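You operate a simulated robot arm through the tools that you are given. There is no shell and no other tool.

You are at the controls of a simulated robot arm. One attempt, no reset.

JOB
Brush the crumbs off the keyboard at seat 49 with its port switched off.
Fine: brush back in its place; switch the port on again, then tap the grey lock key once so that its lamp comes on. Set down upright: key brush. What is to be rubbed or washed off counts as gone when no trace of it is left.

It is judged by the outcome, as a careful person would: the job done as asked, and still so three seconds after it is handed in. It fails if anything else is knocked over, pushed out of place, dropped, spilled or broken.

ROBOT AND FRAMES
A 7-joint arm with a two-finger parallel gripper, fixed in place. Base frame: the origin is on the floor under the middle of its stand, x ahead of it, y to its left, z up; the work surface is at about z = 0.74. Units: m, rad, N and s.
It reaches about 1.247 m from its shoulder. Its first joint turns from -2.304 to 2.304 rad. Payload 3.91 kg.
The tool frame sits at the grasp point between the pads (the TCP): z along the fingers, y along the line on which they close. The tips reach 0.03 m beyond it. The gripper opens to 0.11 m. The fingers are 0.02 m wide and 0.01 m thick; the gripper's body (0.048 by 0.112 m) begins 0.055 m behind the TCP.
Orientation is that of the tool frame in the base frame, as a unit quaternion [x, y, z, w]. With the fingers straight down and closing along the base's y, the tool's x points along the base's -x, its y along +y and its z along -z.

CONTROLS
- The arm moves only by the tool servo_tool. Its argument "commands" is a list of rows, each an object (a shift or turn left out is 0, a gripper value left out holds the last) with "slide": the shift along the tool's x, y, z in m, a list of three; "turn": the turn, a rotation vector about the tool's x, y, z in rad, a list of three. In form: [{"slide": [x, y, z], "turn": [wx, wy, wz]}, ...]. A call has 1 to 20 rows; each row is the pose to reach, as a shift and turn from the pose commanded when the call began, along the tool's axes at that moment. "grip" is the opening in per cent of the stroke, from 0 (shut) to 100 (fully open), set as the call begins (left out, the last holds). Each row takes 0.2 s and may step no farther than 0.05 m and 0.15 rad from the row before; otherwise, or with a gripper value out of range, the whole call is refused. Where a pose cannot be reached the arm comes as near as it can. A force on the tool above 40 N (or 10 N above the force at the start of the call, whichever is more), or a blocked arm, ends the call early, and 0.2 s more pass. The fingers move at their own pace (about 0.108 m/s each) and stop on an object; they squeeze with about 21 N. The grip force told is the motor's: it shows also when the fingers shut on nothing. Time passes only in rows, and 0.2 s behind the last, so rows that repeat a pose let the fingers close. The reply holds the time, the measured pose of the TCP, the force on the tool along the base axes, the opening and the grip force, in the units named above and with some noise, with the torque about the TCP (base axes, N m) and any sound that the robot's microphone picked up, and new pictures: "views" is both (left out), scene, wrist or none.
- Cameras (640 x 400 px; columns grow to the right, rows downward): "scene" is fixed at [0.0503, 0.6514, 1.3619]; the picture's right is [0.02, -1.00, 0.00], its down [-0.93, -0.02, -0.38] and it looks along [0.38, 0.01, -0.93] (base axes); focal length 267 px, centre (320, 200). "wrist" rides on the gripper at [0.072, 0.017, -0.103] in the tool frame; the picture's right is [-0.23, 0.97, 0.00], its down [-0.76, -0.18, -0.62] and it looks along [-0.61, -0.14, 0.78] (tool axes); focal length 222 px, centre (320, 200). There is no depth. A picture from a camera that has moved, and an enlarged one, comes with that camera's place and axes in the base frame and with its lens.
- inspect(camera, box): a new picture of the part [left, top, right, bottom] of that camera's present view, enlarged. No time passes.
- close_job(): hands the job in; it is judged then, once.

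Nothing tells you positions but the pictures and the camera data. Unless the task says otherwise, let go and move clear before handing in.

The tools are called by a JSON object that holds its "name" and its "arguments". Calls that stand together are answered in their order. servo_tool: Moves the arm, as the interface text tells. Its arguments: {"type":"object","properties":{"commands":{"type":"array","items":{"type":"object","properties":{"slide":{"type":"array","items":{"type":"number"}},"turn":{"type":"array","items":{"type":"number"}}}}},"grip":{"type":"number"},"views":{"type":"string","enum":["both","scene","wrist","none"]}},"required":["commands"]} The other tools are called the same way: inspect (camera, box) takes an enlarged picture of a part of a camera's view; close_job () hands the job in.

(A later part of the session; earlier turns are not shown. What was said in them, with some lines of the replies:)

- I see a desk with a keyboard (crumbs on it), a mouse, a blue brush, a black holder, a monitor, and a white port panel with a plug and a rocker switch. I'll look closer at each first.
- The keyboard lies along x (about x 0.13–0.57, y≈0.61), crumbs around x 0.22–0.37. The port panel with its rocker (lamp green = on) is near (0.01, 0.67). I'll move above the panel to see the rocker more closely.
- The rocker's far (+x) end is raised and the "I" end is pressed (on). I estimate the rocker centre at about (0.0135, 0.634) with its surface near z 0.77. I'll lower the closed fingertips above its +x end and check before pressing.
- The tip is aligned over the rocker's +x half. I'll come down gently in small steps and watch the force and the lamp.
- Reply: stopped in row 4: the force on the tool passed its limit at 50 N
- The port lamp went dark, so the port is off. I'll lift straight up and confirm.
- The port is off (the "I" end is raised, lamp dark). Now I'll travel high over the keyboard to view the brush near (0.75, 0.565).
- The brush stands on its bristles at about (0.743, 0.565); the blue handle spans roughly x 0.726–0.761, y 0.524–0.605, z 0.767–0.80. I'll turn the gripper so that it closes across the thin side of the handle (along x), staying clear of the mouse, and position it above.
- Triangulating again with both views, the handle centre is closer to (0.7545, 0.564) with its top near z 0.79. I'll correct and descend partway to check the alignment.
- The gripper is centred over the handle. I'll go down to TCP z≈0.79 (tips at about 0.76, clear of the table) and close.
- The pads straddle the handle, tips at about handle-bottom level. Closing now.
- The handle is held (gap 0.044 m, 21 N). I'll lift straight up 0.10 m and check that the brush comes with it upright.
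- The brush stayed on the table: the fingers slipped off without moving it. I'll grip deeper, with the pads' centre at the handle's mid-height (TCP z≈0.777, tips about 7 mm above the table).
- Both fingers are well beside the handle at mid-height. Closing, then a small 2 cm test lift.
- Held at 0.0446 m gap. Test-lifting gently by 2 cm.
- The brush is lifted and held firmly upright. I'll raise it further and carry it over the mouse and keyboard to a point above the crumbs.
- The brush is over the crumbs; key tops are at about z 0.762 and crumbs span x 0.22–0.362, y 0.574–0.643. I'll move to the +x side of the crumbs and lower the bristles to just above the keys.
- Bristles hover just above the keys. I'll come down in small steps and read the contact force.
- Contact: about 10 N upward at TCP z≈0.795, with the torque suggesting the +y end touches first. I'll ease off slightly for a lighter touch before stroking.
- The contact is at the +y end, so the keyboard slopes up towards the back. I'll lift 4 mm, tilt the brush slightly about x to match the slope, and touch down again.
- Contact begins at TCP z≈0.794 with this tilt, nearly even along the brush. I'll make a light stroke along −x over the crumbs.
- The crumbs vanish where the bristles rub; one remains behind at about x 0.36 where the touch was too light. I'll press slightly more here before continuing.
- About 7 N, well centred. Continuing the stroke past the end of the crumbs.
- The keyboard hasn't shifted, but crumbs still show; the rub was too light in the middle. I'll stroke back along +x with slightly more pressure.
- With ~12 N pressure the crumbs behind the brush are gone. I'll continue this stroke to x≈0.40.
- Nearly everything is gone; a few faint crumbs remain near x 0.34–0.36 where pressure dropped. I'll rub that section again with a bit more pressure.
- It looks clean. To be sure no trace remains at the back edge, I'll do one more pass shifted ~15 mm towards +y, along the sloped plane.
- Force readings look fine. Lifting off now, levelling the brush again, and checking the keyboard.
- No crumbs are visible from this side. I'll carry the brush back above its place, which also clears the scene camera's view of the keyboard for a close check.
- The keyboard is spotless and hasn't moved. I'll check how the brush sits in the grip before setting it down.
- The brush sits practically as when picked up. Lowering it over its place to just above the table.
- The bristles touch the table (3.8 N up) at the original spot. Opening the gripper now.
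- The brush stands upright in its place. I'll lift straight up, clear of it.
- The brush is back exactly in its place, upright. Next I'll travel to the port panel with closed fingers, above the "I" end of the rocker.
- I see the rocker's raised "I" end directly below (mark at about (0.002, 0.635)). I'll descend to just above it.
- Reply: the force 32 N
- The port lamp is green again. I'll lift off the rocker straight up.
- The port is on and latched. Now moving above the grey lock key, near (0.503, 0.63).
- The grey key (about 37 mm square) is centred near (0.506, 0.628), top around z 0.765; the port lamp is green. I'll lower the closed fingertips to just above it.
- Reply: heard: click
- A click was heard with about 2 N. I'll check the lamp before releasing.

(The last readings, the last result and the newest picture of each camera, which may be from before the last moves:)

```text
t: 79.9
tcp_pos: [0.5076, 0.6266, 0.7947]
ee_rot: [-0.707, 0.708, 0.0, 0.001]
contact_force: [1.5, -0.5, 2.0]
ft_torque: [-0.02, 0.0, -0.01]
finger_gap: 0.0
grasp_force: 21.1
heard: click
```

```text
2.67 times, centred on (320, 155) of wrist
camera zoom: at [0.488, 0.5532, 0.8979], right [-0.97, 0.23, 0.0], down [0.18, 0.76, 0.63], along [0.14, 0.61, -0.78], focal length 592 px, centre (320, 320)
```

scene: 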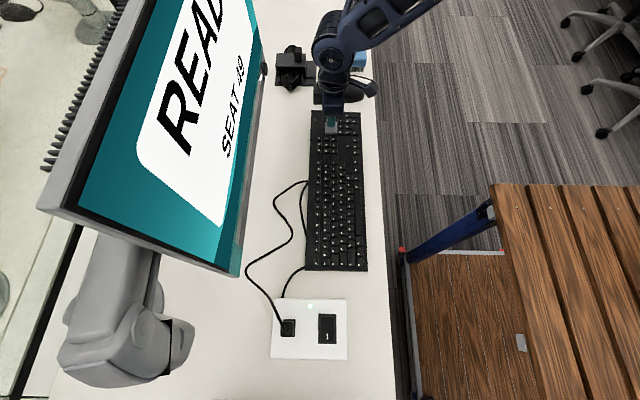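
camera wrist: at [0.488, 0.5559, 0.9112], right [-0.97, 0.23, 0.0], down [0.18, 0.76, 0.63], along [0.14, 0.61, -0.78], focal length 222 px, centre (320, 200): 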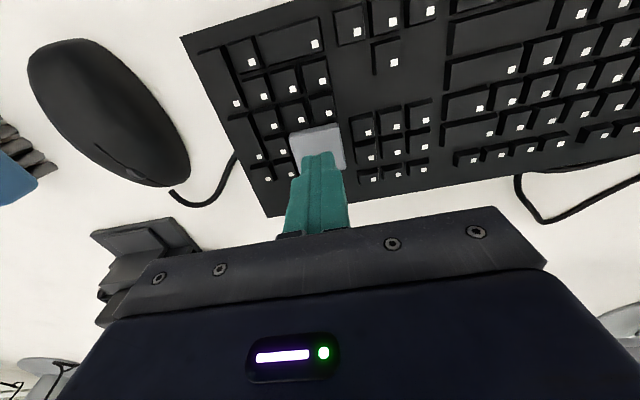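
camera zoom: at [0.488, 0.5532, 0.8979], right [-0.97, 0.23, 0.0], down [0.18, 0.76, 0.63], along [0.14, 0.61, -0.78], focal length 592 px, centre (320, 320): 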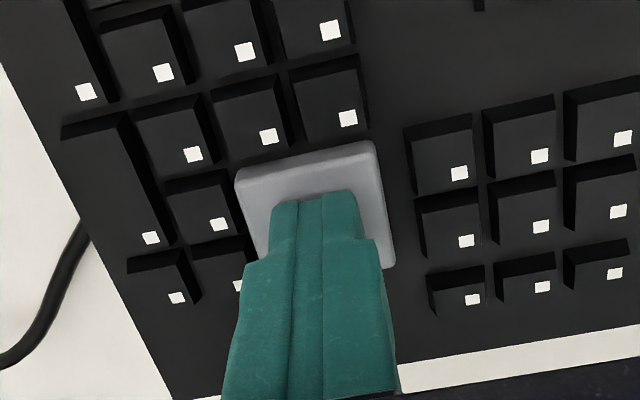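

The lamp is green. I'll lift straight up quickly and cleanly, away from the key.

{"name": "servo_tool", "arguments": {"commands": [{"slide": [0, 0, -0.02]}, {"slide": [0, 0, -0.06]}, {"slide": [0, 0, -0.1]}, {"slide": [0, 0, -0.14]}, {"slide": [0.04, 0, -0.17]}, {"slide": [0.08, 0, -0.19]}, {"slide": [0.12, 0, -0.2]}, {"slide": [0.16, 0, -0.2]}, {"slide": [0.19, 0, -0.2]}, {"slide": [0.19, 0, -0.2]}]}}

{"name": "inspect", "arguments": {"camera": "scene", "box": [280, 90, 400, 165]}}

{"name": "inspect", "arguments": {"camera": "scene", "box": [260, 30, 400, 118]}}

{"name": "inspect", "arguments": {"camera": "scene", "box": [260, 150, 420, 270]}}

{"name": "inspect", "arguments": {"camera": "scene", "box": [250, 280, 370, 370]}}

```text
t: 82.1
tcp_pos: [0.5066, 0.4362, 0.9934]
ee_rot: [-0.707, 0.708, 0.002, 0.001]
contact_force: [-0.4, 0.8, 0.0]
ft_torque: [-0.03, 0.0, 0.02]
finger_gap: 0.0
grasp_force: 21.3
camera wrist: at [0.488, 0.3621, 1.097], right [-0.97, 0.23, 0.0], down [0.18, 0.76, 0.63], along [0.14, 0.61, -0.78], focal length 222 px, centre (320, 200)
```

scene: 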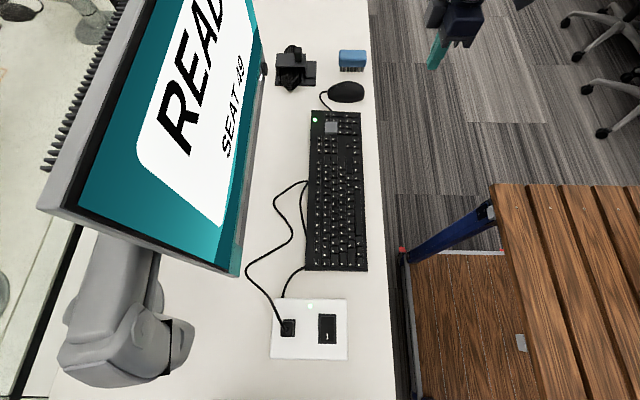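
wrist: 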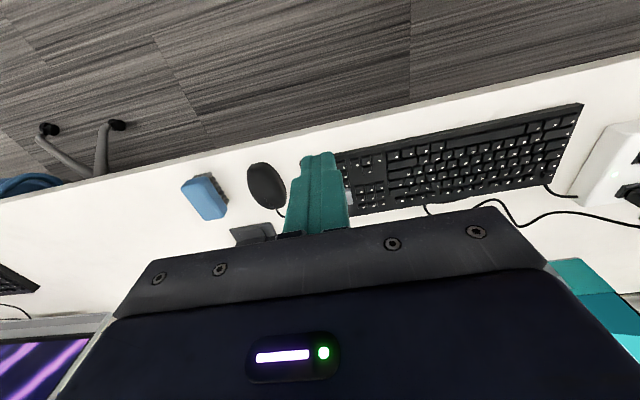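

```text
5.33 times, centred on (340, 128) of scene
camera zoom: at [0.0503, 0.6514, 1.3619], right [0.02, -1.0, 0.0], down [-0.93, -0.02, -0.38], along [0.38, 0.01, -0.93], focal length 1425 px, centre (213, 587)
```

zoom: 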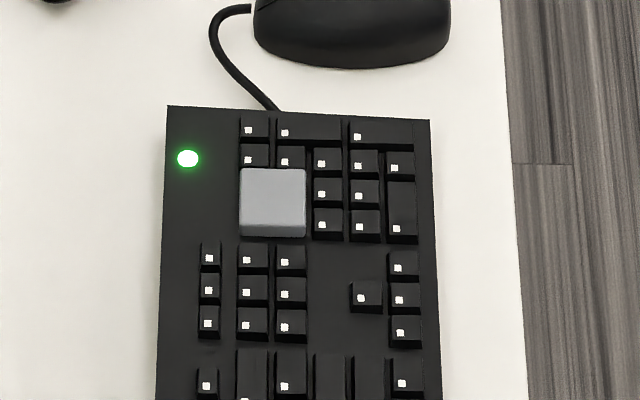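

```text
4.55 times, centred on (330, 74) of scene
camera zoom: at [0.0503, 0.6514, 1.3619], right [0.02, -1.0, 0.0], down [-0.93, -0.02, -0.38], along [0.38, 0.01, -0.93], focal length 1214 px, centre (274, 773)
```

zoom: 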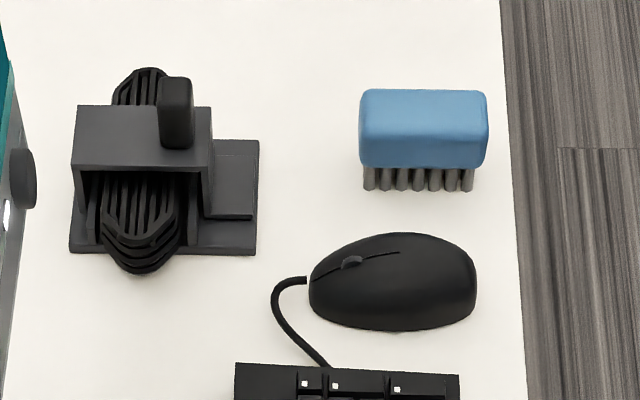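

```text
3.33 times, centred on (340, 210) of scene
camera zoom: at [0.0503, 0.6514, 1.3619], right [0.02, -1.0, 0.0], down [-0.93, -0.02, -0.38], along [0.38, 0.01, -0.93], focal length 891 px, centre (253, 167)
```

zoom: 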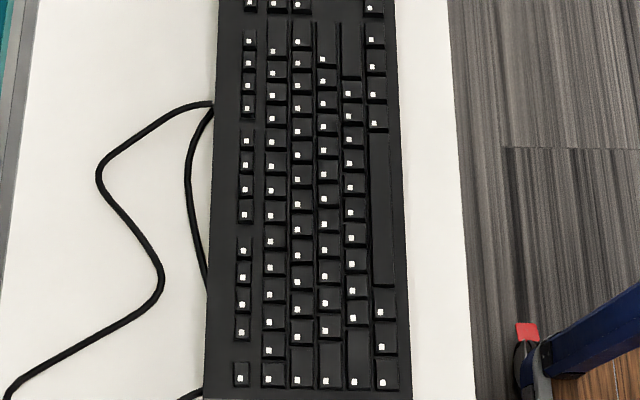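

```text
4.44 times, centred on (310, 325) of scene
camera zoom: at [0.0503, 0.6514, 1.3619], right [0.02, -1.0, 0.0], down [-0.93, -0.02, -0.38], along [0.38, 0.01, -0.93], focal length 1188 px, centre (364, -356)
```

zoom: 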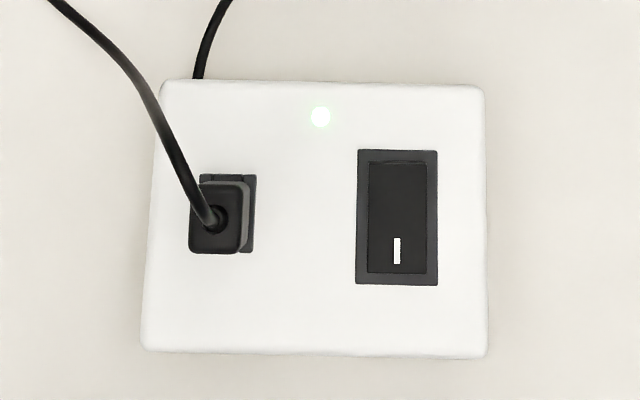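

The keyboard is free of crumbs and the brush stands upright in its place. The port lamp and the lock lamp are both green, nothing else has moved, and the arm is clear, so I'm handing in the job.

{"name": "close_job", "arguments": {}}

```text
The job is handed in.
```

The keyboard at seat 49 is brushed clean, and close-up views afterwards show no crumbs left. I handed the job in; no verdict has come back yet.

- **Port off:** I switched the port off first, and its lamp went dark before any brushing started.
- **Brushing:** The first pass was too light and left most of the crumbs. I went over them again with more pressure, and the keyboard did not shift.
- **Brush:** My first grip slipped off the handle without moving the brush, so I gripped it lower. It is back in its place, standing upright on its bristles.
- **Port on and lock key:** I switched the port back on and its lamp is green. I then tapped the grey lock key once, heard one click, and its lamp came on and stayed on after I lifted off.

The first press on the port switch reached about 50 N before the arm stopped. The switch still worked normally when I turned it back on. The mouse, cables and everything else on the desk look just as they did at the start.
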